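You operate a simulated robot arm through the tools that you are given. There is no shell and no other tool.

Carry out the task below with a simulated two-armed robot. There is one attempt and no reset: what you move stays moved.

TASK
Take the tray on the white table top and put it away on the class table top. Then stack the labelled box marked "Wool" from the back table top on top of the labelled box labelled "Felt". Then take the lid off the blue tin and lay it down on the notions table top. Then open the right cupboard door, put the green bottle on the back table top away on the top shelf of the grey cupboard, then shut the door. Then fetch the blue puck and set it on the pink block. Then stack the grey carton from the short table top on top of the white carton. Keep to this order. Set down upright: green bottle.
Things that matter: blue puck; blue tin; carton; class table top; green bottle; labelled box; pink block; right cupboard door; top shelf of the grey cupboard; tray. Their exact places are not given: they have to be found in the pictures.

It is judged by the outcome, as a careful person would: the job done as asked, and still so three seconds after it is handed in. It fails if anything else is knocked over, pushed out of place, dropped, spilled or broken. Lids that push on must go on centred and level and be pressed home; caps that screw on are set level and turned clockwise until they are tight.

THE ROBOT
Two 7-joint arms with two-finger parallel grippers on one trunk, on a base that moves. Base frame: it is fixed to the floor where the robot stands at the start and does not move with it; the origin is under the middle of the robot, x ahead of it, y to its left, z up; the surface under the hand at the start is at about z = 74. Units: cm, degrees, N and s.
The left shoulder is at the start at [5, 17.7, 105.4], the right one opposite. With the tool pointing down near the work surface each hand reaches from about 22 to 70 cm from the robot's upright axis, wherever it stands, measured 20 degrees to its own side. Places, roughly: blue puck [800, -100, 75]; blue tin (12x12x6 cm) [770, -930, 80]; carton [975, -200, 75]; class table top [710, -290, 70]; green bottle (6x6x13 cm) [460, -130, 80]; labelled box [450, -125, 75]; pink block (6x6x2 cm) [690, -80, 70]; right cupboard door [630, 150, 100]; top shelf of the grey cupboard [610, 180, 140]; tray (32x18x4 cm) [50, 20, 80]. Payload 3.43 kg a hand.
The tool frame of a hand sits at the grasp point between the pads (the TCP): z along the fingers, y along the line on which they close. The tips reach 3.4 cm beyond it. The gripper opens to 12.8 cm. The fingers are 2.4 cm wide and 1.2 cm thick; the gripper's body (4.8 by 13 cm) begins 9.6 cm behind the TCP.
Orientation is told as [roll, pitch, yaw] about the base's x, y, z axes, in that order, counted from this pose: with the fingers straight down and closing along the base's y, the tool's x points along the base's -x, its y along +y and its z along -z.

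THE INTERFACE
- The arms move only by the tool servo_tool. It takes "left_series", "right_series" or both (then of equal length, played together; a hand with none holds still); each is a list of rows, each a list of 7 numbers: the closure in counts, from 0 (fully open) to 255 (shut), then the shift along the tool's x, y, z in cm, then the turn, a rotation vector about the tool's x, y, z in degrees. In form: [[hand, tx, ty, tz, rx, ry, rz], ...]. A call has 1 to 20 rows; each row shifts and turns the commanded pose from where the row before left it, along the tool's axes as they then stand. Each row takes 0.2 s and may step no farther than 5 cm and 8.6 degrees from the row before; otherwise, or with a gripper value out of range, the whole call is refused. A pose out of reach is approached as far as the arm can. The call stops where the force on the tool passes 40 N (or 10 N more than at its start, if that is more) or the arm is blocked; 0.2 s more then pass. The fingers move at their own pace (about 10.8 cm/s each) and stop on an object; they squeeze with about 39 N. The grip force told is the motor's: it shows also when the fingers shut on nothing. Time passes only in rows, and 0.2 s behind the last, so rows that do not move let the fingers close. It gives the time, the measured TCP pose, the force on the tool (base axes), the opening and the grip force at its end, in the units of the frame above (readings bear some noise), with the torque about the TCP (base axes, N m) and any sound that the robot's microphone picked up.
- Cameras (640 x 400 px; columns grow to the right, rows downward): "scene" is now at [15.36, 1.73, 121.16]; the picture's right is [0.19, -0.98, 0.00], its down [-0.60, -0.12, -0.79] and it looks along [0.78, 0.15, -0.61] (base axes); focal length 263 px, centre (320, 200). "left" rides on the left gripper at [7.6, 1.1, -16] in its tool frame; the picture's right is [-0.15, 0.99, 0.00], its down [-0.88, -0.13, -0.46] and it looks along [-0.45, -0.07, 0.89] (tool axes); focal length 234 px, centre (320, 200). "right" rides on the right gripper at [7.6, -1.1, -16] in its tool frame; the picture's right is [0.15, 0.99, 0.00], its down [-0.88, 0.13, -0.46] and it looks along [-0.45, 0.07, 0.89] (tool axes); focal length 234 px, centre (320, 200).
- snapshot(camera): a new picture of that camera. The clock stands still meanwhile.
- slide_trunk(by): slides the trunk up (or, below 0, down) by that many cm; the arms and the scene camera ride with it, the base frame stays. It gives what a move gives, with no picture.
- drive_base(legs): drives the robot by 1 to 6 legs, each [ahead, turn to the left] in cm and degrees, along the robot's own axes; the way and the turn of a leg run together, so that a leg with both is an arc; at most 150 cm and 180 degrees a leg. The arms and the cameras ride along, it lands a little off, and it stops where it bumps. It gives what a move gives.
- aim_head(pan, tilt): turns the head with the scene camera to pan (to the left, within 80 degrees either way) and tilt (down, from -29 to 69), counted from straight ahead of the robot. It gives what a move gives.
- locate(camera, pixels): for up to 12 pixels [column, row] of the newest picture of that camera ("zoom" is the newest enlarged one), the place [x, y, z] in the base frame of the surface seen there, good to about 0.2 cm. The clock stands still meanwhile.
- enlarge(camera, box): a new picture of the part [left, top, right, bottom] of that camera's present view, enlarged. The clock stands still meanwhile.
- sign_off(): hands the job in; it is judged then, once.

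Open the grippers and draw the arms clear of the work before you hand the job in, unless the task says otherwise.

The tools are called as name(argument=value, ...) on one line, values as JSON. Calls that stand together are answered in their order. servo_tool: Moves the arms, as the interface text tells. Its arguments: {"type":"object","properties":{"left_series":{"type":"array","items":{"type":"array","items":{"type":"number"}}},"right_series":{"type":"array","items":{"type":"array","items":{"type":"number"}}}},"required":[]} The other tools are called the same way: slide_trunk (by) moves the trunk up or down; drive_base (legs) drives the base; aim_head (pan, tilt) turns the head that bears the scene camera; snapshot (camera) takes a picture; locate (camera, pixels) gives the place of the surface under pixels of a picture; enlarge (camera, box) takes an enlarged picture of a part of a camera's view; sign_off () hands the job in.

At the start:

```text
time_s: 0.0
left_tcp_pos: [45.36, 37.39, 101.76]
left_tool_rot: [-0.1, 0.1, 0.0]
left_ft_force: [0.3, -0.4, -0.8]
left_moment: [0.0, 0.04, 0.01]
left_width: 12.8
left_gripper_force: 0.1
right_tcp_pos: [43.23, -8.17, 95.14]
right_tool_rot: [0.0, 0.0, 0.0]
right_ft_force: [0.4, 0.2, -0.2]
right_moment: [0.02, -0.01, -0.02]
right_width: 12.81
right_gripper_force: 0.0
trunk travel left (down, up): [-22.5, 17.6]
robot x, y, heading: [0.08, -0.13, 0.1]
head pan, tilt (commanded): [11.0, 37.8]
```

scene: 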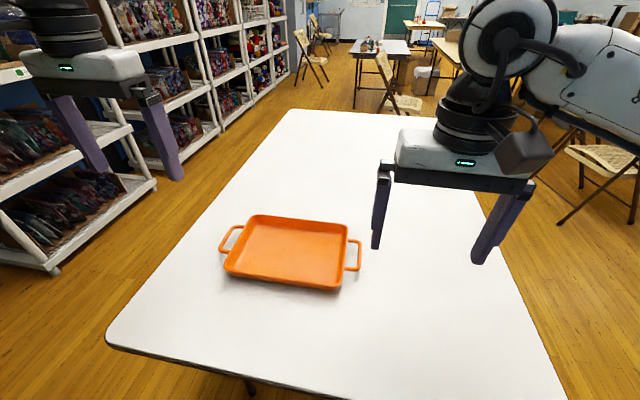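
right: 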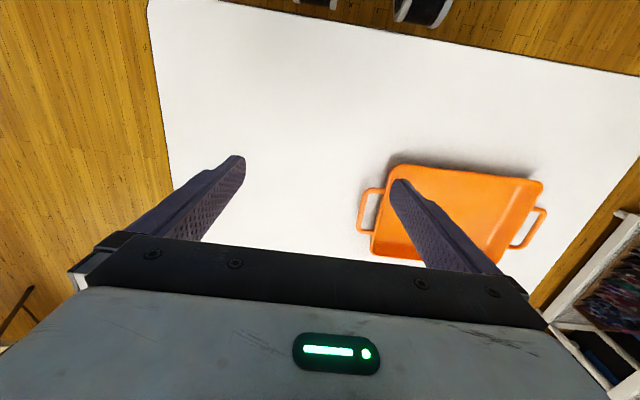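
left: 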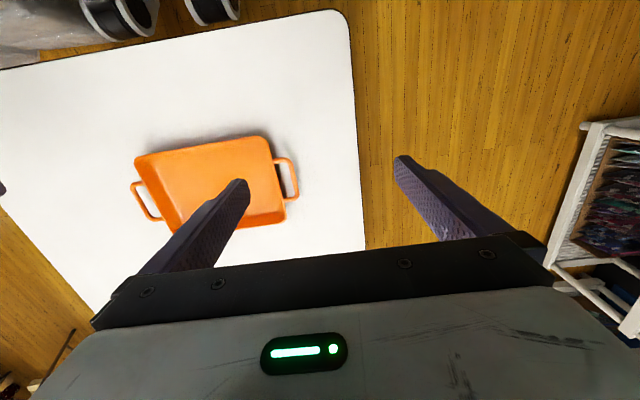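

The scene picture shows the orange tray with handles at (232,238) and (354,255). I'll locate its rim, handles and the table around it.

locate(camera="scene", pixels=[[232, 238], [224, 240], [354, 255], [360, 255], [251, 216], [346, 225], [226, 270], [340, 288], [290, 250], [290, 320], [290, 110], [400, 300]])

enlarge(camera="scene", box=[200, 190, 380, 310])

```text
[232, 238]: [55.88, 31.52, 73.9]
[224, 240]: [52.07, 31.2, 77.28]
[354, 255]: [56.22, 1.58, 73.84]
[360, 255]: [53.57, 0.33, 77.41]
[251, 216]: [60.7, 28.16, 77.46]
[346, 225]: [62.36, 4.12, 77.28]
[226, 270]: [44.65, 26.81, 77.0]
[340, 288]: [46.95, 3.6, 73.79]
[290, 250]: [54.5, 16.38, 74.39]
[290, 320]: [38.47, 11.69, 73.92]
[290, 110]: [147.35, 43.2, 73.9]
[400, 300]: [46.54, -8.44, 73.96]
```

```text
3.33 times, centred on (290, 250) of scene
```

zoom: 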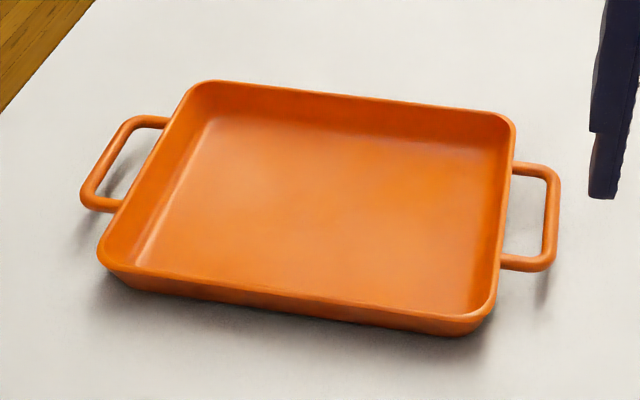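

The tray is empty, its long axis runs nearly along y with handle bars at about y=31.3 and y=0.3, z=77. Before moving I'll look around the room for mapping.

aim_head(pan=0, tilt=12)

snapshot(camera="scene")

aim_head(pan=-60, tilt=12)

snapshot(camera="scene")

aim_head(pan=60, tilt=12)

snapshot(camera="scene")

```text
time_s: 0.9
left_tcp_pos: [45.33, 37.35, 101.66]
left_tool_rot: [-0.1, 0.1, -0.1]
left_ft_force: [-0.8, -0.1, 0.0]
left_moment: [-0.01, -0.02, 0.0]
left_width: 12.82
left_gripper_force: 0.0
right_tcp_pos: [43.24, -8.14, 95.21]
right_tool_rot: [0.0, 0.0, 0.0]
right_ft_force: [-0.3, -0.7, -0.9]
right_moment: [-0.02, -0.01, 0.0]
right_width: 12.83
right_gripper_force: 0.1
trunk travel left (down, up): [-22.5, 17.6]
robot x, y, heading: [-0.38, -0.42, 0.1]
head pan, tilt (commanded): [0.0, 12.0]
```

```text
taken
```

scene: 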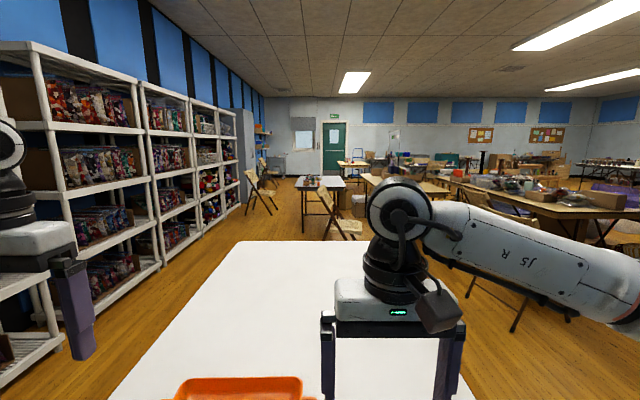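

```text
time_s: 2.2
left_tcp_pos: [45.48, 37.34, 101.7]
left_tool_rot: [0.1, -0.1, -0.1]
left_ft_force: [1.0, 0.4, 0.1]
left_moment: [-0.02, -0.01, 0.02]
left_width: 12.8
left_gripper_force: 0.2
right_tcp_pos: [43.2, -8.29, 95.02]
right_tool_rot: [-0.1, 0.0, 0.0]
right_ft_force: [0.6, -0.3, 0.6]
right_moment: [0.01, 0.0, 0.0]
right_width: 12.79
right_gripper_force: 0.0
trunk travel left (down, up): [-22.5, 17.6]
robot x, y, heading: [0.3, 0.01, -0.1]
head pan, tilt (commanded): [-60.0, 12.0]
```

```text
taken
```

scene: 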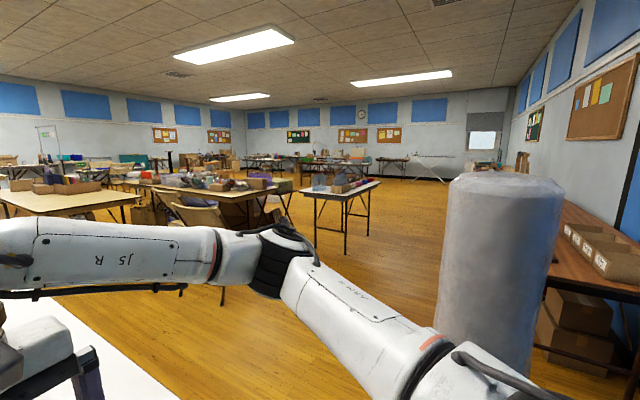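

```text
time_s: 4.2
left_tcp_pos: [45.4, 37.34, 101.65]
left_tool_rot: [0.0, 0.0, 0.0]
left_ft_force: [0.1, -0.3, 0.6]
left_moment: [0.0, 0.04, -0.03]
left_width: 12.81
left_gripper_force: 0.1
right_tcp_pos: [43.29, -8.15, 95.16]
right_tool_rot: [0.0, 0.0, 0.0]
right_ft_force: [-0.3, 0.2, 0.0]
right_moment: [0.0, 0.0, -0.04]
right_width: 12.81
right_gripper_force: 0.0
trunk travel left (down, up): [-22.5, 17.6]
robot x, y, heading: [-0.07, 0.39, 0.3]
head pan, tilt (commanded): [60.0, 12.0]
```

```text
taken
```

scene: 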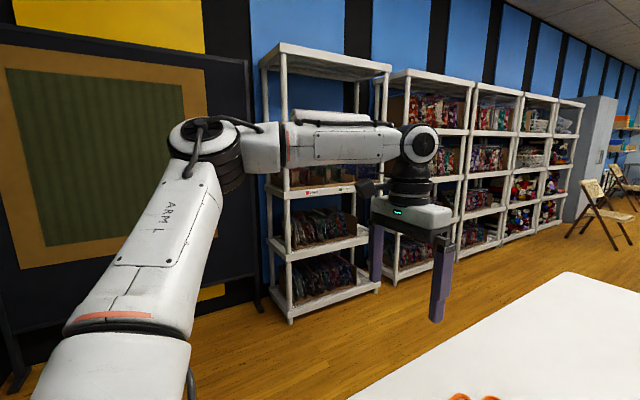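

The room is large; I'll go back to looking ahead and locate furniture for route planning.

aim_head(pan=0, tilt=12)

enlarge(camera="scene", box=[200, 110, 440, 260])

enlarge(camera="scene", box=[400, 110, 640, 260])

snapshot(camera="scene")

locate(camera="scene", pixels=[[296, 185], [346, 183], [301, 235], [330, 235], [275, 215], [230, 260], [335, 180], [370, 165], [430, 190], [560, 205], [520, 330], [445, 195]])

```text
time_s: 5.5
left_tcp_pos: [45.3, 37.3, 101.64]
left_tool_rot: [0.1, 0.0, 0.0]
left_ft_force: [-0.6, 0.1, 0.1]
left_moment: [-0.01, 0.01, 0.0]
left_width: 12.79
left_gripper_force: 0.1
right_tcp_pos: [43.13, -8.11, 95.22]
right_tool_rot: [0.0, 0.0, 0.0]
right_ft_force: [-0.3, 0.8, -0.5]
right_moment: [-0.04, 0.0, -0.01]
right_width: 12.79
right_gripper_force: 0.0
trunk travel left (down, up): [-22.5, 17.6]
robot x, y, heading: [0.3, -0.29, 0.1]
head pan, tilt (commanded): [0.0, 12.0]
```

```text
2.67 times, centred on (320, 185) of scene
```

zoom: 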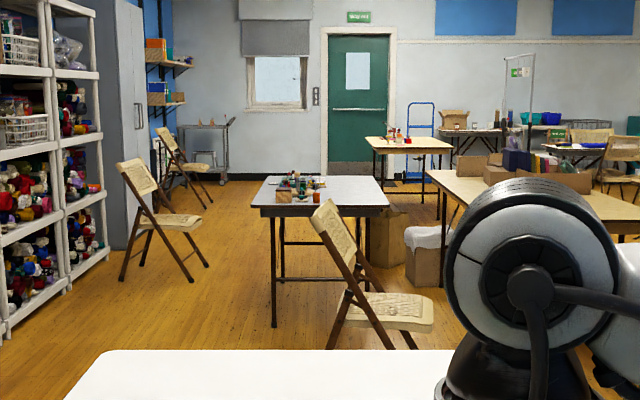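

```text
2.67 times, centred on (520, 185) of scene
```

zoom: 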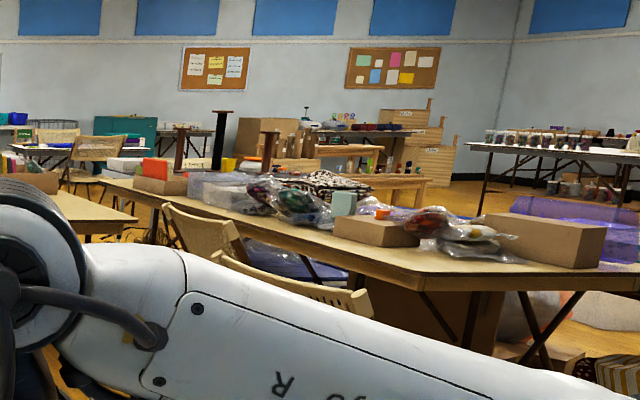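

```text
taken
```

scene: 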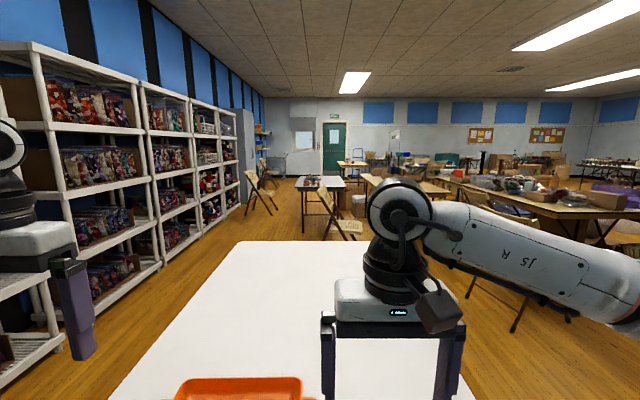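

```text
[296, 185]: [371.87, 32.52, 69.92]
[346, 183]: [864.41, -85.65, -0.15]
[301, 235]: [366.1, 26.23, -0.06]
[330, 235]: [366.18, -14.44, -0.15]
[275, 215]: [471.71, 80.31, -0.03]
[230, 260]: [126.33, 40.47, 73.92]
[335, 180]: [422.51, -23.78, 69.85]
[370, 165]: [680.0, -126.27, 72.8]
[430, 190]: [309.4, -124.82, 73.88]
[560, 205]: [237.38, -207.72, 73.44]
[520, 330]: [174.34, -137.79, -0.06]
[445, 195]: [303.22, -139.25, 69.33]
```

Now I'll look back at the tray closely to measure the handle loops.

aim_head(pan=17, tilt=45)

enlarge(camera="scene", box=[200, 150, 440, 300])

```text
time_s: 6.5
left_tcp_pos: [45.43, 37.37, 101.58]
left_tool_rot: [0.0, 0.0, 0.0]
left_ft_force: [-0.1, -0.3, 0.7]
left_moment: [-0.01, 0.01, -0.01]
left_width: 12.81
left_gripper_force: 0.1
right_tcp_pos: [43.29, -8.18, 95.05]
right_tool_rot: [0.0, -0.1, -0.1]
right_ft_force: [0.3, 0.1, 0.1]
right_moment: [-0.01, 0.01, 0.01]
right_width: 12.79
right_gripper_force: 0.1
trunk travel left (down, up): [-22.5, 17.6]
robot x, y, heading: [-0.43, 0.37, 0.1]
head pan, tilt (commanded): [17.0, 45.0]
```

```text
2.67 times, centred on (320, 225) of scene
```

zoom: 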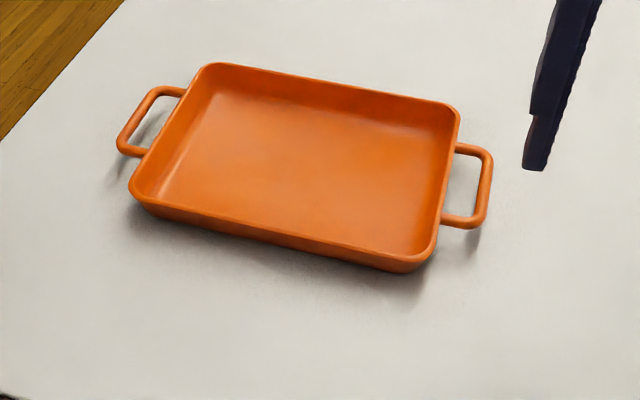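

locate(camera="zoom", pixels=[[137, 113], [119, 147], [150, 92], [491, 165], [482, 215], [130, 151], [461, 147], [455, 219], [446, 180], [165, 125], [457, 108], [132, 190]])

```text
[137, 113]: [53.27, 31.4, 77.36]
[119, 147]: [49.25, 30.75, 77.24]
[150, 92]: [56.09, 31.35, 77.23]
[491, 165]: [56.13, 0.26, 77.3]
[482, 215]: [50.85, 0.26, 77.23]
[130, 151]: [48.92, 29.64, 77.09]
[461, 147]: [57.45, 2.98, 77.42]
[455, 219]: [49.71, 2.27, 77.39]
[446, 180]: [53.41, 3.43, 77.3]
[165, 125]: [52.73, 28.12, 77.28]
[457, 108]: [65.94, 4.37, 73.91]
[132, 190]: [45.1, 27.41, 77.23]
```

Left handle bar is centred near (52.7, 31.1, 77.2), right bar near (53.5, 0.3, 77.2), tray yaw about 2.7°. I bring both hands above the bars with fingers mostly closed (about 1.7 cm gap) and look.

servo_tool(left_series=[[221, -1.46, -1.25, 3.13, 0, 0, 0], [221, -1.46, -1.25, 3.13, 0, 0, 0], [221, -1.46, -1.25, 3.13, 0, 0, 0], [221, -1.46, -1.25, 3.13, 0, 0, 0], [221, -1.46, -1.25, 3.13, 0, 0, 0], [221, 0, 0, 0, 0, 0, -2.7], [221, 0, 0, 0, 0, 0, 0]], right_series=[[221, -2.06, 1.7, 1.82, 0, 0, 0], [221, -2.06, 1.7, 1.82, 0, 0, 0], [221, -2.06, 1.7, 1.82, 0, 0, 0], [221, -2.06, 1.7, 1.82, 0, 0, 0], [221, -2.06, 1.7, 1.82, 0, 0, 0], [221, 0, 0, 0, 0, 0, -2.7], [221, 0, 0, 0, 0, 0, 0]])

snapshot(camera="left")

snapshot(camera="right")

snapshot(camera="scene")

```text
time_s: 8.1
left_tcp_pos: [52.58, 31.08, 86.18]
left_tool_rot: [0.0, 0.0, 2.7]
left_ft_force: [0.0, 0.2, 0.1]
left_moment: [0.0, 0.02, 0.01]
left_width: 1.71
left_gripper_force: 0.1
right_tcp_pos: [53.49, 0.37, 85.88]
right_tool_rot: [0.1, 0.1, 2.7]
right_ft_force: [-0.1, 0.0, -0.6]
right_moment: [-0.04, 0.0, -0.02]
right_width: 1.71
right_gripper_force: 0.1
trunk travel left (down, up): [-22.5, 17.6]
robot x, y, heading: [-0.34, 0.01, -0.2]
head pan, tilt (commanded): [17.0, 45.0]
```

```text
taken
```

left: 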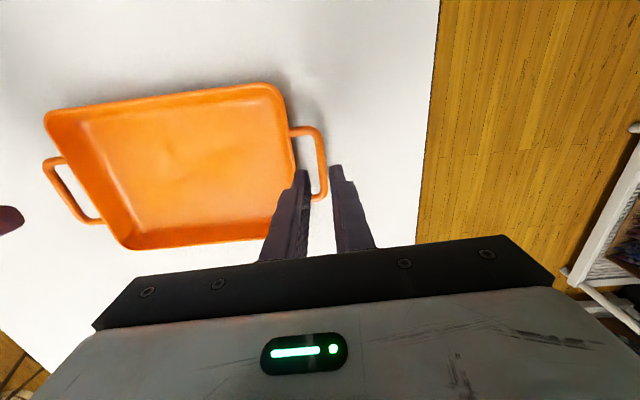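

```text
taken
```

right: 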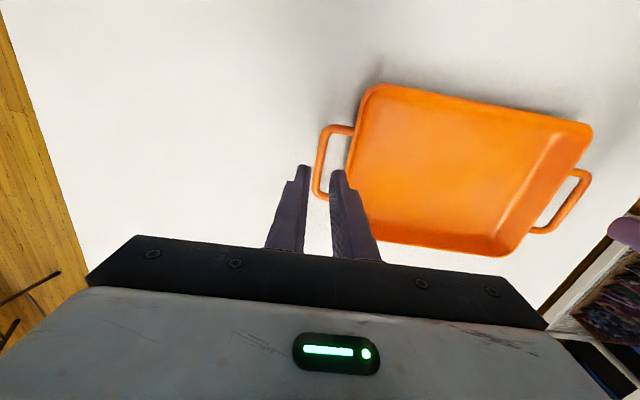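

```text
taken
```

scene: 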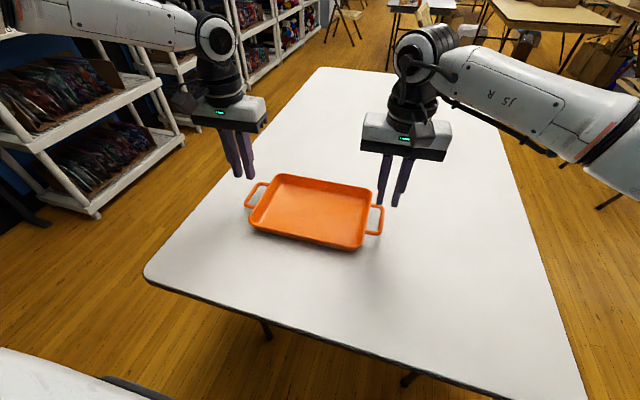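

In both hand pictures the bar sits between the fingertips at column ~320 (row 158 is where the TCP axis meets it). I descend to TCP z≈78 with both hands.

servo_tool(left_series=[[221, 0, 0, 2, 0, 0, 0], [221, 0, 0, 2, 0, 0, 0], [221, 0, 0, 2, 0, 0, 0], [221, 0, 0, 1.2, 0, 0, 0], [221, 0, 0, 0.9, 0, 0, 0], [221, 0, 0, 0, 0, 0, 0]], right_series=[[221, 0, 0, 2, 0, 0, 0], [221, 0, 0, 2, 0, 0, 0], [221, 0, 0, 2, 0, 0, 0], [221, 0, 0, 1.2, 0, 0, 0], [221, 0, 0, 0.7, 0, 0, 0], [221, 0, 0, 0, 0, 0, 0]])

enlarge(camera="left", box=[220, 100, 420, 270])

enlarge(camera="right", box=[220, 100, 420, 270])

```text
time_s: 9.5
left_tcp_pos: [52.65, 31.26, 78.06]
left_tool_rot: [0.1, 0.1, 2.7]
left_ft_force: [-0.3, 0.0, -0.4]
left_moment: [0.04, 0.01, -0.04]
left_width: 1.74
left_gripper_force: 0.1
right_tcp_pos: [53.58, 0.39, 78.07]
right_tool_rot: [0.0, 0.1, 2.7]
right_ft_force: [-0.5, 0.5, 0.6]
right_moment: [0.01, 0.03, 0.02]
right_width: 1.71
right_gripper_force: 0.0
trunk travel left (down, up): [-22.5, 17.6]
robot x, y, heading: [-0.27, 0.19, 0.3]
head pan, tilt (commanded): [17.0, 45.0]
```

```text
2.35 times, centred on (320, 185) of left
```

zoom: 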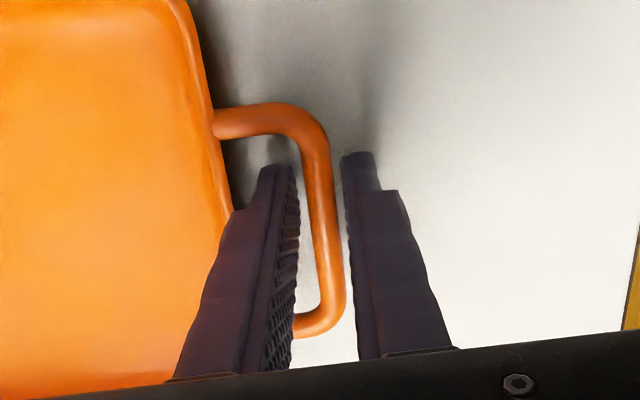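

```text
2.35 times, centred on (320, 185) of right
```

zoom: 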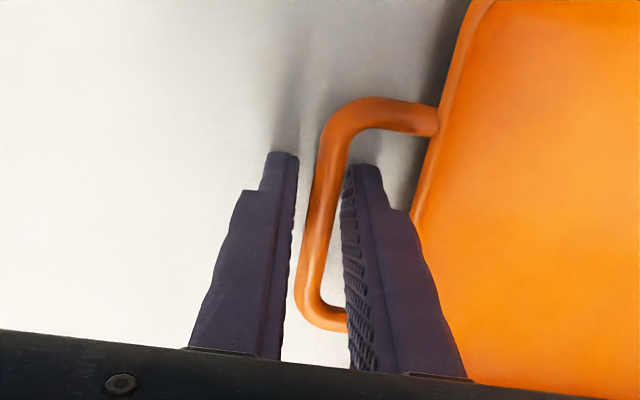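

Both bars stand between the fingers, no contact forces. I close both grippers.

servo_tool(left_series=[[255, 0, 0, 0, 0, 0, 0], [255, 0, 0, 0, 0, 0, 0], [255, 0, 0, 0, 0, 0, 0]], right_series=[[255, 0, 0, 0, 0, 0, 0], [255, 0, 0, 0, 0, 0, 0], [255, 0, 0, 0, 0, 0, 0]])

```text
time_s: 10.3
left_tcp_pos: [52.64, 31.04, 78.0]
left_tool_rot: [-0.1, 0.1, 2.7]
left_ft_force: [-4.9, -2.0, 0.6]
left_moment: [-0.04, -0.14, -0.86]
left_width: 0.94
left_gripper_force: 39.4
right_tcp_pos: [53.58, 0.3, 78.07]
right_tool_rot: [0.0, -0.1, 2.7]
right_ft_force: [6.4, 1.4, -0.5]
right_moment: [0.02, 0.13, -0.86]
right_width: 0.9
right_gripper_force: 39.3
trunk travel left (down, up): [-22.5, 17.6]
robot x, y, heading: [0.2, 0.09, -0.2]
head pan, tilt (commanded): [17.0, 45.0]
```

Both grips are firm (bar ~0.9 cm), with a small yaw twist of -0.86 N m in each hand; I relieve it by turning both wrists 1.2° clockwise, then check.

servo_tool(left_series=[[255, 0, 0, 0, 0, 0, 1.2], [255, 0, 0, 0, 0, 0, 0]], right_series=[[255, 0, 0, 0, 0, 0, 1.2], [255, 0, 0, 0, 0, 0, 0]])

```text
time_s: 10.9
left_tcp_pos: [52.67, 31.19, 77.95]
left_tool_rot: [0.1, 0.0, 1.6]
left_ft_force: [-2.3, 1.2, 1.0]
left_moment: [0.0, 0.34, -0.32]
left_width: 0.93
left_gripper_force: 39.4
right_tcp_pos: [53.53, 0.34, 78.19]
right_tool_rot: [0.1, 0.0, 1.5]
right_ft_force: [1.4, -2.0, 0.6]
right_moment: [-0.01, -0.41, -0.2]
right_width: 0.89
right_gripper_force: 39.0
trunk travel left (down, up): [-22.5, 17.6]
robot x, y, heading: [0.03, 0.07, 0.1]
head pan, tilt (commanded): [17.0, 45.0]
```

Stress is down to about 0.3 N m. I lift the tray a few cm with both hands and check the forces.

servo_tool(left_series=[[255, 0, 0, -1, 0, 0, 0.4], [255, 0, 0, -1.5, 0, 0, 0], [255, 0, 0, -2, 0, 0, 0], [255, 0, 0, -2, 0, 0, 0], [255, 0, 0, -2, 0, 0, 0], [255, 0, 0, -2, 0, 0, 0], [255, 0, 0, -1.5, 0, 0, 0], [255, 0, 0, 0, 0, 0, 0]], right_series=[[255, 0, 0, -1, 0, 0, 0.4], [255, 0, 0, -1.5, 0, 0, 0], [255, 0, 0, -2, 0, 0, 0], [255, 0, 0, -2, 0, 0, 0], [255, 0, 0, -2, 0, 0, 0], [255, 0, 0, -2, 0, 0, 0], [255, 0, 0, -1.5, 0, 0, 0], [255, 0, 0, 0, 0, 0, 0]])

snapshot(camera="scene")

```text
time_s: 12.7
left_tcp_pos: [52.66, 31.17, 90.0]
left_tool_rot: [0.0, -0.1, 1.1]
left_ft_force: [1.2, 7.5, -0.7]
left_moment: [0.06, -0.22, 0.09]
left_width: 0.88
left_gripper_force: 39.3
right_tcp_pos: [53.67, 0.4, 90.11]
right_tool_rot: [0.0, 0.0, 0.9]
right_ft_force: [-0.8, -7.8, -0.3]
right_moment: [-0.09, 0.23, 0.17]
right_width: 0.9
right_gripper_force: 39.2
trunk travel left (down, up): [-22.5, 17.6]
robot x, y, heading: [-0.13, 0.2, -0.3]
head pan, tilt (commanded): [17.0, 45.0]
```

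```text
taken
```

scene: 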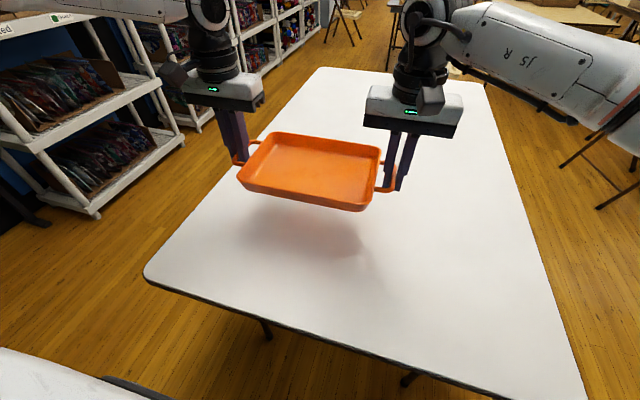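

The tray is lifted cleanly. I centre it in front of the robot and pull it in a little, still above the table.

servo_tool(left_series=[[255, 1.2, -1.9, -0.3, 0, 0, 0], [255, 1.2, -1.95, -0.3, 0, 0, 0], [255, 1.2, -1.95, -0.3, 0, 0, 0], [255, 1.2, -1.95, -0.3, 0, 0, 0], [255, 1.2, -1.95, -0.3, 0, 0, 0], [255, 1.2, -1.95, -0.3, 0, 0, 0], [255, 1.2, -1.95, -0.3, 0, 0, 0], [255, 1.2, -1.95, -0.3, 0, 0, 0], [255, 0, 0, 0, 0, 0, 0]], right_series=[[255, 1.2, -2.0, -0.3, 0, 0, 0], [255, 1.2, -1.95, -0.3, 0, 0, 0], [255, 1.2, -1.95, -0.3, 0, 0, 0], [255, 1.2, -1.95, -0.3, 0, 0, 0], [255, 1.2, -1.95, -0.3, 0, 0, 0], [255, 1.2, -1.95, -0.3, 0, 0, 0], [255, 1.2, -1.95, -0.3, 0, 0, 0], [255, 1.2, -1.95, -0.3, 0, 0, 0], [255, 0, 0, 0, 0, 0, 0]])

aim_head(pan=0, tilt=20)

snapshot(camera="scene")

enlarge(camera="scene", box=[160, 80, 480, 280])

```text
time_s: 14.7
left_tcp_pos: [43.32, 15.43, 92.53]
left_tool_rot: [-0.3, -0.1, 1.0]
left_ft_force: [1.0, -11.5, -0.6]
left_moment: [-0.11, -0.05, 0.17]
left_width: 0.92
left_gripper_force: 38.8
right_tcp_pos: [44.2, -15.43, 92.48]
right_tool_rot: [0.2, 0.0, 1.2]
right_ft_force: [0.4, 12.0, -1.3]
right_moment: [0.11, 0.06, 0.01]
right_width: 0.91
right_gripper_force: 39.2
trunk travel left (down, up): [-22.5, 17.6]
robot x, y, heading: [-0.59, -0.23, 0.0]
head pan, tilt (commanded): [17.0, 45.0]
```

```text
time_s: 15.6
left_tcp_pos: [43.51, 15.4, 92.47]
left_tool_rot: [-0.2, -0.1, 1.1]
left_ft_force: [0.5, -19.1, -1.5]
left_moment: [-0.18, 0.05, 0.12]
left_width: 0.9
left_gripper_force: 39.2
right_tcp_pos: [44.35, -15.41, 92.47]
right_tool_rot: [0.3, -0.1, 1.2]
right_ft_force: [-0.5, 18.1, -2.5]
right_moment: [0.2, -0.01, 0.03]
right_width: 0.89
right_gripper_force: 39.2
trunk travel left (down, up): [-22.5, 17.6]
robot x, y, heading: [0.19, 0.05, 0.2]
head pan, tilt (commanded): [0.0, 20.0]
```

```text
taken
```

scene: 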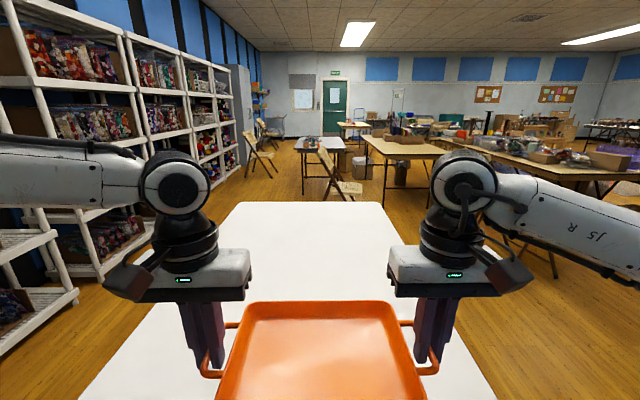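

```text
2.00 times, centred on (320, 180) of scene
```

zoom: 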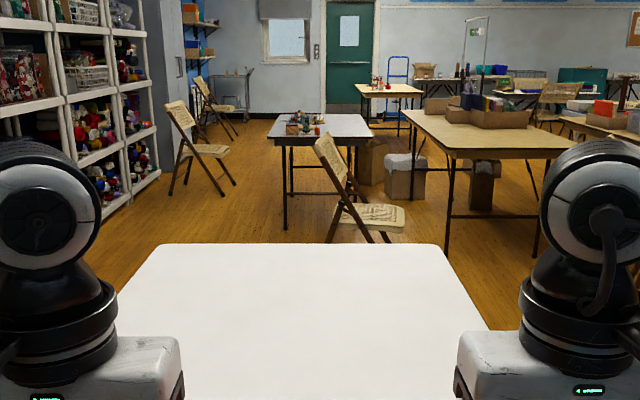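

The hands pull the tray apart with ~18 N, so I ease them together slightly; then I locate obstacles.

servo_tool(left_series=[[255, 0, -0.04, 0, 0, 0, 0], [255, 0, 0, 0, 0, 0, 0]], right_series=[[255, 0, 0.04, 0, 0, 0, 0], [255, 0, 0, 0, 0, 0, 0]])

locate(camera="zoom", pixels=[[105, 218], [285, 228], [172, 193], [233, 183], [325, 240], [400, 225], [447, 252], [410, 150], [400, 112], [360, 88], [535, 250], [460, 140]])

locate(camera="scene", pixels=[[70, 300], [232, 205], [380, 205], [520, 250], [556, 277], [600, 180], [250, 178], [300, 135], [345, 122], [366, 122], [360, 135], [100, 280]])

```text
time_s: 16.2
left_tcp_pos: [43.51, 15.43, 92.43]
left_tool_rot: [-0.2, -0.1, 1.1]
left_ft_force: [1.0, -16.7, -0.4]
left_moment: [-0.17, 0.01, 0.07]
left_width: 0.89
left_gripper_force: 39.2
right_tcp_pos: [44.25, -15.42, 92.46]
right_tool_rot: [0.2, -0.1, 1.1]
right_ft_force: [-1.2, 15.6, -0.6]
right_moment: [0.2, 0.04, 0.13]
right_width: 0.87
right_gripper_force: 38.7
trunk travel left (down, up): [-22.5, 17.6]
robot x, y, heading: [-0.1, -0.03, -0.2]
head pan, tilt (commanded): [0.0, 20.0]
```

```text
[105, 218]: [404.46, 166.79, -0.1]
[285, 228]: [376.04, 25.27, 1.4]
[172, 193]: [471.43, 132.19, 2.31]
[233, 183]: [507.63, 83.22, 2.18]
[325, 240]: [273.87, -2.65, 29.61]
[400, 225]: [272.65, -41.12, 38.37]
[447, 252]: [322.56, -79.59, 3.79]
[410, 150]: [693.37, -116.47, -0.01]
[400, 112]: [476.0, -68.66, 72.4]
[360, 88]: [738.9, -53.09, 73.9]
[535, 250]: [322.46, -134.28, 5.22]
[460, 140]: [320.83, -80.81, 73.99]
```

```text
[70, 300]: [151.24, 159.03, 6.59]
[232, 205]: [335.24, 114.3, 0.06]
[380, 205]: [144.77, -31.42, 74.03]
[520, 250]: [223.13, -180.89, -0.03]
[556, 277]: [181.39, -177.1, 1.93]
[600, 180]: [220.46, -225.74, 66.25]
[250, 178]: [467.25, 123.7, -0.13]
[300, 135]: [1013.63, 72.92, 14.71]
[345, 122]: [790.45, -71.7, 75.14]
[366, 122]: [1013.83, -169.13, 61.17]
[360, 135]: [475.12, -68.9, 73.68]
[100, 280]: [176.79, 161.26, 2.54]
```

Left of the white table a ~110 cm wide corridor runs along the shelves (shelf fronts at y≈159, table edge y≈45). I check what's behind and beside me before backing up.

aim_head(pan=80, tilt=30)

snapshot(camera="scene")

locate(camera="scene", pixels=[[60, 250], [60, 350], [200, 300], [20, 200], [300, 250], [400, 230], [120, 200], [10, 380]])

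aim_head(pan=-80, tilt=30)

snapshot(camera="scene")

locate(camera="scene", pixels=[[60, 250], [60, 350], [200, 300], [600, 200], [550, 300], [400, 150], [450, 350], [630, 380]])

```text
time_s: 17.7
left_tcp_pos: [43.54, 15.34, 92.35]
left_tool_rot: [0.0, 0.0, 1.1]
left_ft_force: [0.6, -16.6, -0.3]
left_moment: [-0.16, 0.03, 0.06]
left_width: 0.9
left_gripper_force: 38.9
right_tcp_pos: [44.27, -15.38, 92.44]
right_tool_rot: [0.2, -0.2, 1.2]
right_ft_force: [-0.6, 15.3, -0.7]
right_moment: [0.21, -0.02, 0.07]
right_width: 0.92
right_gripper_force: 39.1
trunk travel left (down, up): [-22.5, 17.6]
robot x, y, heading: [0.14, -0.21, -0.1]
head pan, tilt (commanded): [80.0, 30.0]
```

```text
taken
```

scene: 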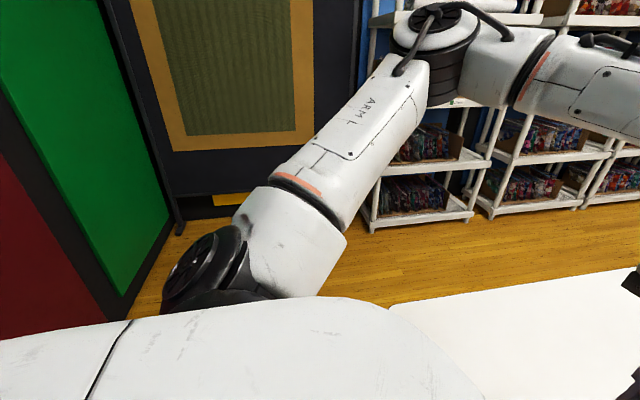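

```text
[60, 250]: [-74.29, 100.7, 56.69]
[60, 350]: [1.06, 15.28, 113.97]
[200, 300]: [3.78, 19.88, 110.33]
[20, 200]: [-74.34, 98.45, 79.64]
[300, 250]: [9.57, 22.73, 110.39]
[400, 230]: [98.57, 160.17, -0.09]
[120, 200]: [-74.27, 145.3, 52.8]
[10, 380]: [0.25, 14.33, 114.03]
```

```text
time_s: 20.2
left_tcp_pos: [43.43, 15.38, 92.43]
left_tool_rot: [-0.1, 0.1, 1.1]
left_ft_force: [0.8, -15.8, -0.9]
left_moment: [-0.2, 0.02, 0.07]
left_width: 0.9
left_gripper_force: 38.9
right_tcp_pos: [44.33, -15.56, 92.47]
right_tool_rot: [0.3, -0.1, 1.1]
right_ft_force: [-0.1, 16.0, -0.7]
right_moment: [0.14, 0.03, 0.08]
right_width: 0.93
right_gripper_force: 38.8
trunk travel left (down, up): [-22.5, 17.6]
robot x, y, heading: [0.2, -0.37, -0.1]
head pan, tilt (commanded): [-80.0, 30.0]
```

```text
taken
```

scene: 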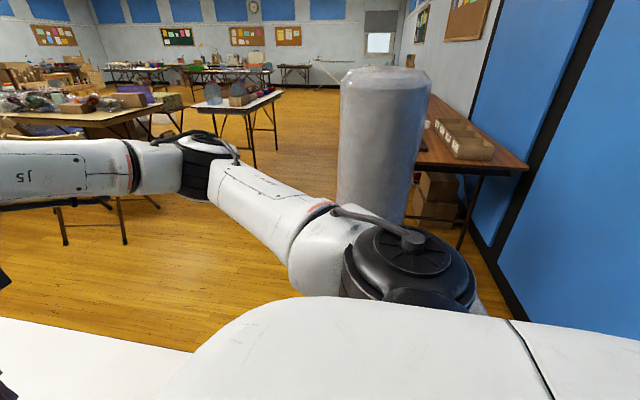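

```text
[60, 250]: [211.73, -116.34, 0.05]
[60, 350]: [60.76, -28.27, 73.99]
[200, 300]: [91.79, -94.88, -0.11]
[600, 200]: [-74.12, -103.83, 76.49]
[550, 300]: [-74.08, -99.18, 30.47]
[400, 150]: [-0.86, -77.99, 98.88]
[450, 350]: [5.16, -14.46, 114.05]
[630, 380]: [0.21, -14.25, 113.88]
```

The wall behind is at x≈-74. I look down at the table's near edge to know my clearance.

aim_head(pan=30, tilt=55)

snapshot(camera="scene")

```text
time_s: 22.0
left_tcp_pos: [43.38, 15.38, 92.48]
left_tool_rot: [-0.1, 0.0, 1.2]
left_ft_force: [1.2, -16.0, -1.0]
left_moment: [-0.19, 0.04, 0.06]
left_width: 0.89
left_gripper_force: 38.9
right_tcp_pos: [44.33, -15.33, 92.57]
right_tool_rot: [0.1, -0.1, 1.1]
right_ft_force: [-0.7, 15.8, -1.5]
right_moment: [0.19, -0.02, 0.11]
right_width: 0.9
right_gripper_force: 39.4
trunk travel left (down, up): [-22.5, 17.6]
robot x, y, heading: [-0.01, 0.14, 0.1]
head pan, tilt (commanded): [30.0, 55.0]
```

```text
taken
```

scene: 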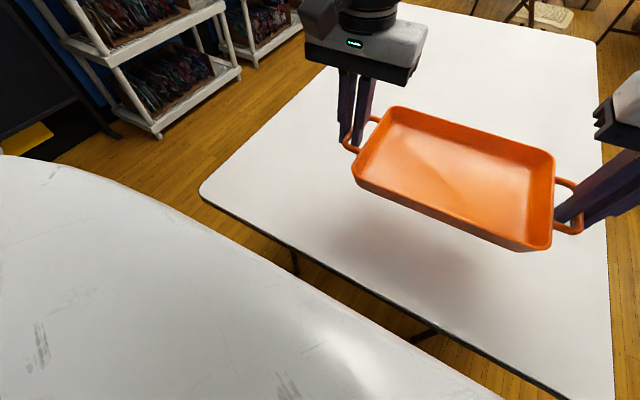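

locate(camera="scene", pixels=[[202, 192], [330, 285], [560, 395], [595, 45], [430, 332], [300, 275], [410, 5], [160, 135], [395, 340], [240, 75]])

```text
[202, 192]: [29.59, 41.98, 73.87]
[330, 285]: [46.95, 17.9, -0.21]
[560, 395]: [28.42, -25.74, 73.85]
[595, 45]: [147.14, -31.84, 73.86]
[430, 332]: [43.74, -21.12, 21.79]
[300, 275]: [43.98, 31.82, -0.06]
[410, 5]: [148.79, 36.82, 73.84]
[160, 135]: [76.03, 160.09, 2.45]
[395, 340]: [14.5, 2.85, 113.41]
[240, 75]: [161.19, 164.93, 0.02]
```

I check how far my elbows stick out, since the wall behind is near.

aim_head(pan=60, tilt=20)

snapshot(camera="scene")

locate(camera="scene", pixels=[[200, 60], [230, 60], [180, 120], [150, 180], [260, 40], [300, 80], [120, 250], [160, 60], [240, 150], [400, 150], [60, 250], [330, 300]])

```text
time_s: 23.1
left_tcp_pos: [43.4, 15.25, 92.3]
left_tool_rot: [0.0, 0.0, 1.1]
left_ft_force: [1.4, -16.4, -1.2]
left_moment: [-0.16, 0.01, 0.1]
left_width: 0.9
left_gripper_force: 38.9
right_tcp_pos: [44.29, -15.36, 92.43]
right_tool_rot: [0.3, -0.1, 1.1]
right_ft_force: [-0.8, 16.2, -0.5]
right_moment: [0.2, 0.01, 0.08]
right_width: 0.92
right_gripper_force: 39.1
trunk travel left (down, up): [-22.5, 17.6]
robot x, y, heading: [0.09, -0.27, 0.1]
head pan, tilt (commanded): [60.0, 20.0]
```

```text
taken
```

scene: 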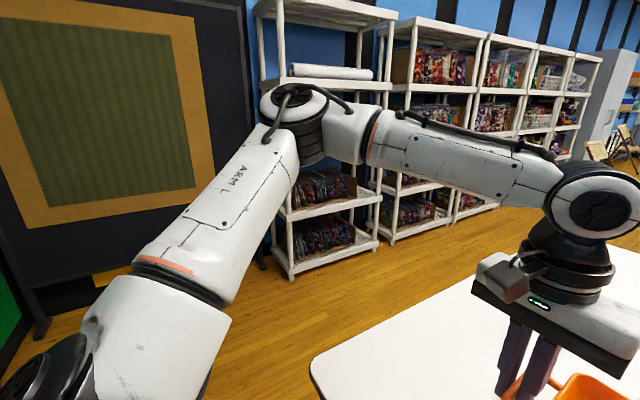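

```text
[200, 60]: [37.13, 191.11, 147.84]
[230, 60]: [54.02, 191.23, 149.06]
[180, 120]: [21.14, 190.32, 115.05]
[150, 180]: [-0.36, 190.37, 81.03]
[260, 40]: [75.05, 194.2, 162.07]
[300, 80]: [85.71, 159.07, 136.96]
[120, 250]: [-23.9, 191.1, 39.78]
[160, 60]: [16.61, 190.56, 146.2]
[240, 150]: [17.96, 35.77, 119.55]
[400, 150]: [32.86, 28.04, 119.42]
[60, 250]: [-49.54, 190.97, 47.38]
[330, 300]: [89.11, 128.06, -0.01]
```

Elbows reach about 50 cm from my axis. I now survey the right/front area for routes and targets.

aim_head(pan=-30, tilt=12)

snapshot(camera="scene")

enlarge(camera="scene", box=[80, 120, 400, 320])

enlarge(camera="scene", box=[360, 120, 640, 295])

locate(camera="scene", pixels=[[205, 165], [110, 162], [380, 200], [430, 190], [310, 190], [250, 180], [160, 175], [470, 215], [540, 190], [430, 260], [350, 250], [600, 215]])

```text
time_s: 24.7
left_tcp_pos: [43.5, 15.4, 92.42]
left_tool_rot: [-0.1, 0.0, 1.1]
left_ft_force: [1.5, -16.4, -1.2]
left_moment: [-0.17, -0.03, 0.07]
left_width: 0.91
left_gripper_force: 39.1
right_tcp_pos: [44.36, -15.45, 92.39]
right_tool_rot: [0.2, -0.2, 1.1]
right_ft_force: [-0.8, 16.1, -0.1]
right_moment: [0.21, 0.04, 0.08]
right_width: 0.89
right_gripper_force: 38.7
trunk travel left (down, up): [-22.5, 17.6]
robot x, y, heading: [-0.09, 0.13, -0.2]
head pan, tilt (commanded): [-30.0, 12.0]
```

```text
taken
```

scene: 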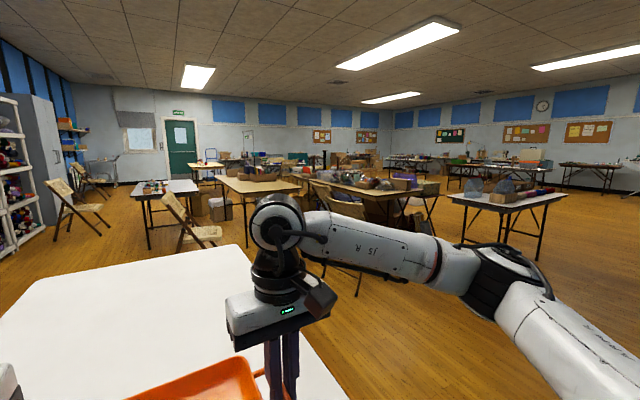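

```text
2.00 times, centred on (240, 220) of scene
```

zoom: 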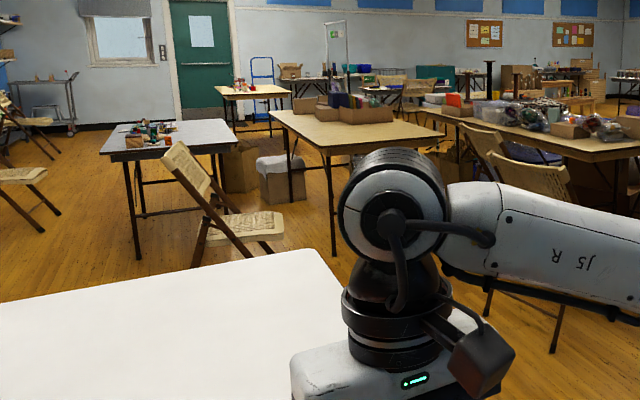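

```text
2.29 times, centred on (500, 208) of scene
```

zoom: 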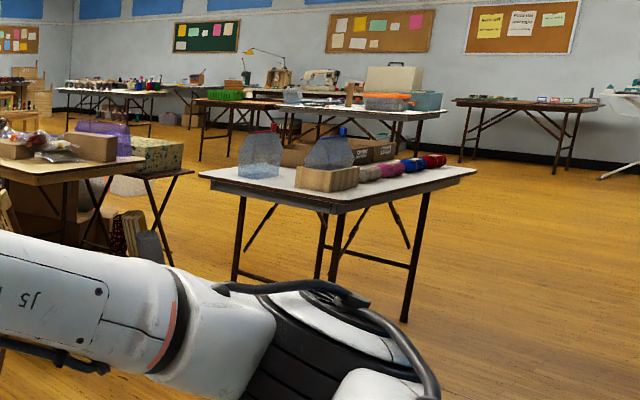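

```text
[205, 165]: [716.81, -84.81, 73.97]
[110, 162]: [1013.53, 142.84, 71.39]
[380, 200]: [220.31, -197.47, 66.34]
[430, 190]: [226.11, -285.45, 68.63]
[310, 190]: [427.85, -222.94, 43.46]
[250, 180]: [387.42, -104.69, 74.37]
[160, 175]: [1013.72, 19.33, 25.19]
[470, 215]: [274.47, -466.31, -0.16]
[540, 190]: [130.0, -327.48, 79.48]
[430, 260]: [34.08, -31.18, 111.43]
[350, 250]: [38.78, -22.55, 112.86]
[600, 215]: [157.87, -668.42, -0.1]
```

The left corridor is the way. I back up 22 cm first and check the grip.

drive_base(legs=[[-22, 0]])

```text
time_s: 26.4
left_tcp_pos: [21.41, 15.33, 92.52]
left_tool_rot: [-0.1, -0.1, 1.0]
left_ft_force: [0.9, -16.4, -0.4]
left_moment: [-0.2, -0.03, 0.06]
left_width: 0.89
left_gripper_force: 39.0
right_tcp_pos: [22.27, -15.45, 92.37]
right_tool_rot: [0.2, -0.1, 1.0]
right_ft_force: [-1.0, 15.6, -1.4]
right_moment: [0.17, 0.02, 0.1]
right_width: 0.89
right_gripper_force: 38.9
trunk travel left (down, up): [-22.5, 17.6]
robot x, y, heading: [-22.32, -0.32, -0.1]
head pan, tilt (commanded): [-30.0, 12.0]
```

Grip is steady. I turn left 75° in place.

drive_base(legs=[[0, 75]])

aim_head(pan=0, tilt=30)

snapshot(camera="scene")

```text
time_s: 30.0
left_tcp_pos: [-24.16, 46.06, 92.27]
left_tool_rot: [-0.1, -0.1, 74.5]
left_ft_force: [1.1, 0.5, -0.7]
left_moment: [0.05, -0.05, 0.09]
left_width: 0.88
left_gripper_force: 39.3
right_tcp_pos: [5.57, 38.09, 92.28]
right_tool_rot: [0.3, 0.1, 74.5]
right_ft_force: [-2.6, 0.1, -1.1]
right_moment: [-0.07, 0.08, 0.07]
right_width: 0.92
right_gripper_force: 38.9
trunk travel left (down, up): [-22.5, 17.6]
robot x, y, heading: [-21.85, 0.18, 73.2]
head pan, tilt (commanded): [-30.0, 12.0]
```

```text
time_s: 30.9
left_tcp_pos: [-24.28, 46.04, 92.41]
left_tool_rot: [0.0, 0.0, 74.5]
left_ft_force: [0.4, -0.3, -0.9]
left_moment: [0.0, 0.01, 0.05]
left_width: 0.89
left_gripper_force: 39.1
right_tcp_pos: [5.46, 38.02, 92.46]
right_tool_rot: [0.2, 0.1, 74.6]
right_ft_force: [-1.2, -0.8, -2.0]
right_moment: [0.02, 0.0, 0.06]
right_width: 0.89
right_gripper_force: 38.7
trunk travel left (down, up): [-22.5, 17.6]
robot x, y, heading: [-22.14, -0.05, 73.1]
head pan, tilt (commanded): [0.0, 30.0]
```

```text
taken
```

scene: 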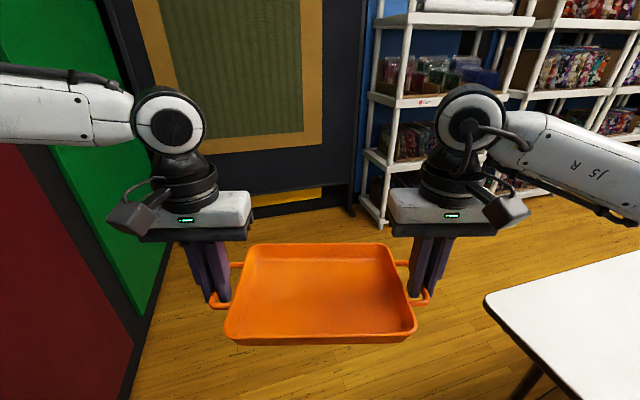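

The tray hangs level and the way ahead is clear. I drive ahead 98 cm, then turn right back to heading 0.

drive_base(legs=[[98, 0]])

drive_base(legs=[[0, -73]])

snapshot(camera="scene")

```text
time_s: 36.1
left_tcp_pos: [4.57, 141.49, 92.39]
left_tool_rot: [-0.1, 0.0, 74.3]
left_ft_force: [0.7, -0.7, -0.3]
left_moment: [0.0, -0.01, 0.03]
left_width: 0.89
left_gripper_force: 38.8
right_tcp_pos: [34.29, 133.45, 92.55]
right_tool_rot: [0.1, 0.1, 74.3]
right_ft_force: [-1.0, -0.4, -0.5]
right_moment: [0.0, 0.02, 0.06]
right_width: 0.89
right_gripper_force: 38.8
trunk travel left (down, up): [-22.5, 17.6]
robot x, y, heading: [6.85, 95.28, 73.2]
head pan, tilt (commanded): [0.0, 30.0]
```

```text
time_s: 39.7
left_tcp_pos: [50.27, 110.37, 92.43]
left_tool_rot: [-0.1, 0.0, 0.4]
left_ft_force: [0.1, -1.1, -0.5]
left_moment: [-0.03, 0.05, 0.0]
left_width: 0.9
left_gripper_force: 38.9
right_tcp_pos: [50.81, 79.43, 92.39]
right_tool_rot: [0.3, -0.1, 0.4]
right_ft_force: [0.1, 0.3, -1.4]
right_moment: [0.02, -0.03, 0.03]
right_width: 0.88
right_gripper_force: 39.2
trunk travel left (down, up): [-22.5, 17.6]
robot x, y, heading: [6.59, 95.55, -0.8]
head pan, tilt (commanded): [0.0, 30.0]
```

```text
taken
```

scene: 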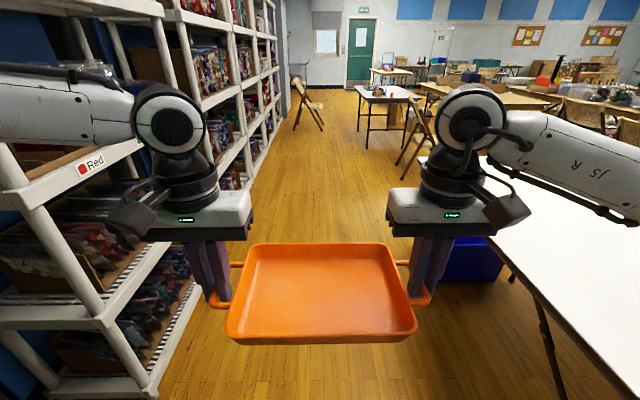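

I'm in the corridor. I locate the blue bin and the chairs ahead.

enlarge(camera="scene", box=[250, 40, 490, 190])

locate(camera="scene", pixels=[[448, 278], [445, 245], [500, 275], [140, 390], [295, 130], [322, 130], [407, 175], [395, 165], [360, 150], [400, 130], [404, 103], [370, 88]])

```text
2.67 times, centred on (370, 115) of scene
```

zoom: 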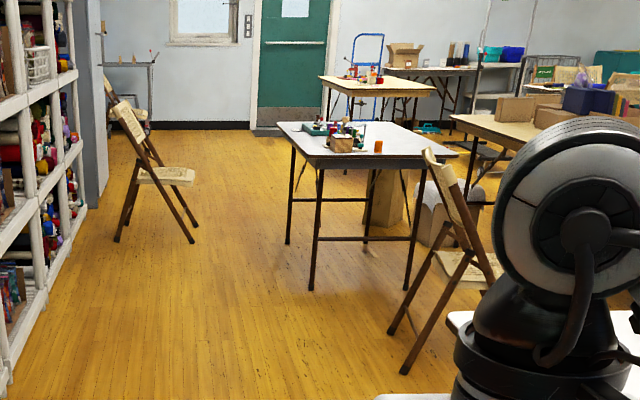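

```text
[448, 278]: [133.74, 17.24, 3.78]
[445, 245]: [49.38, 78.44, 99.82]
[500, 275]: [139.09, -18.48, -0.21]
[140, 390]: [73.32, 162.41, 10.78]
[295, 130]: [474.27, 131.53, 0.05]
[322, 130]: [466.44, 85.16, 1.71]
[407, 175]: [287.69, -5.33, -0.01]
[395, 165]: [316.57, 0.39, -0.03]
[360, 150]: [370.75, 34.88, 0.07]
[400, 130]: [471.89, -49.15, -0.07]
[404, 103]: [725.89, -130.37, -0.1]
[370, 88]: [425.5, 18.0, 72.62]
```

I locate the table and chair corners in the zoomed picture.

locate(camera="zoom", pixels=[[118, 240], [192, 242], [135, 225], [196, 178], [288, 243], [311, 288], [279, 125], [456, 155], [400, 123], [407, 288], [320, 80], [434, 92]])

locate(camera="zoom", pixels=[[328, 125], [404, 372], [390, 332], [345, 170], [450, 117], [500, 108], [570, 98], [230, 150], [152, 115], [95, 200], [440, 140], [365, 240]])

```text
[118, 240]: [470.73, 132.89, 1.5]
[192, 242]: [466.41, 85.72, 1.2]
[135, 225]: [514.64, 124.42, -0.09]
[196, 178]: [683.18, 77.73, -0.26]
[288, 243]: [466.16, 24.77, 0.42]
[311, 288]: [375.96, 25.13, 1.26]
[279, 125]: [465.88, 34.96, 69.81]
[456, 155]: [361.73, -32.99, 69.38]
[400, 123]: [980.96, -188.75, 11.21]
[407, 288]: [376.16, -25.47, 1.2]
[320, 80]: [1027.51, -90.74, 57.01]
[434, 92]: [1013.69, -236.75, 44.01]
```

```text
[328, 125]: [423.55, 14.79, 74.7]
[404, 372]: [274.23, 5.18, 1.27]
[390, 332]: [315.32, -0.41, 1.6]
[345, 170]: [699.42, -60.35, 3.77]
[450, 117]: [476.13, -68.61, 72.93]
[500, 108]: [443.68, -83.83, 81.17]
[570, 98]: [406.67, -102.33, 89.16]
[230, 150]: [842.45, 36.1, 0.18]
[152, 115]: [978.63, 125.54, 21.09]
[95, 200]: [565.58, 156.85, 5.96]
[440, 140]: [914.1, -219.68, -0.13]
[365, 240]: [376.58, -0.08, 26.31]
```

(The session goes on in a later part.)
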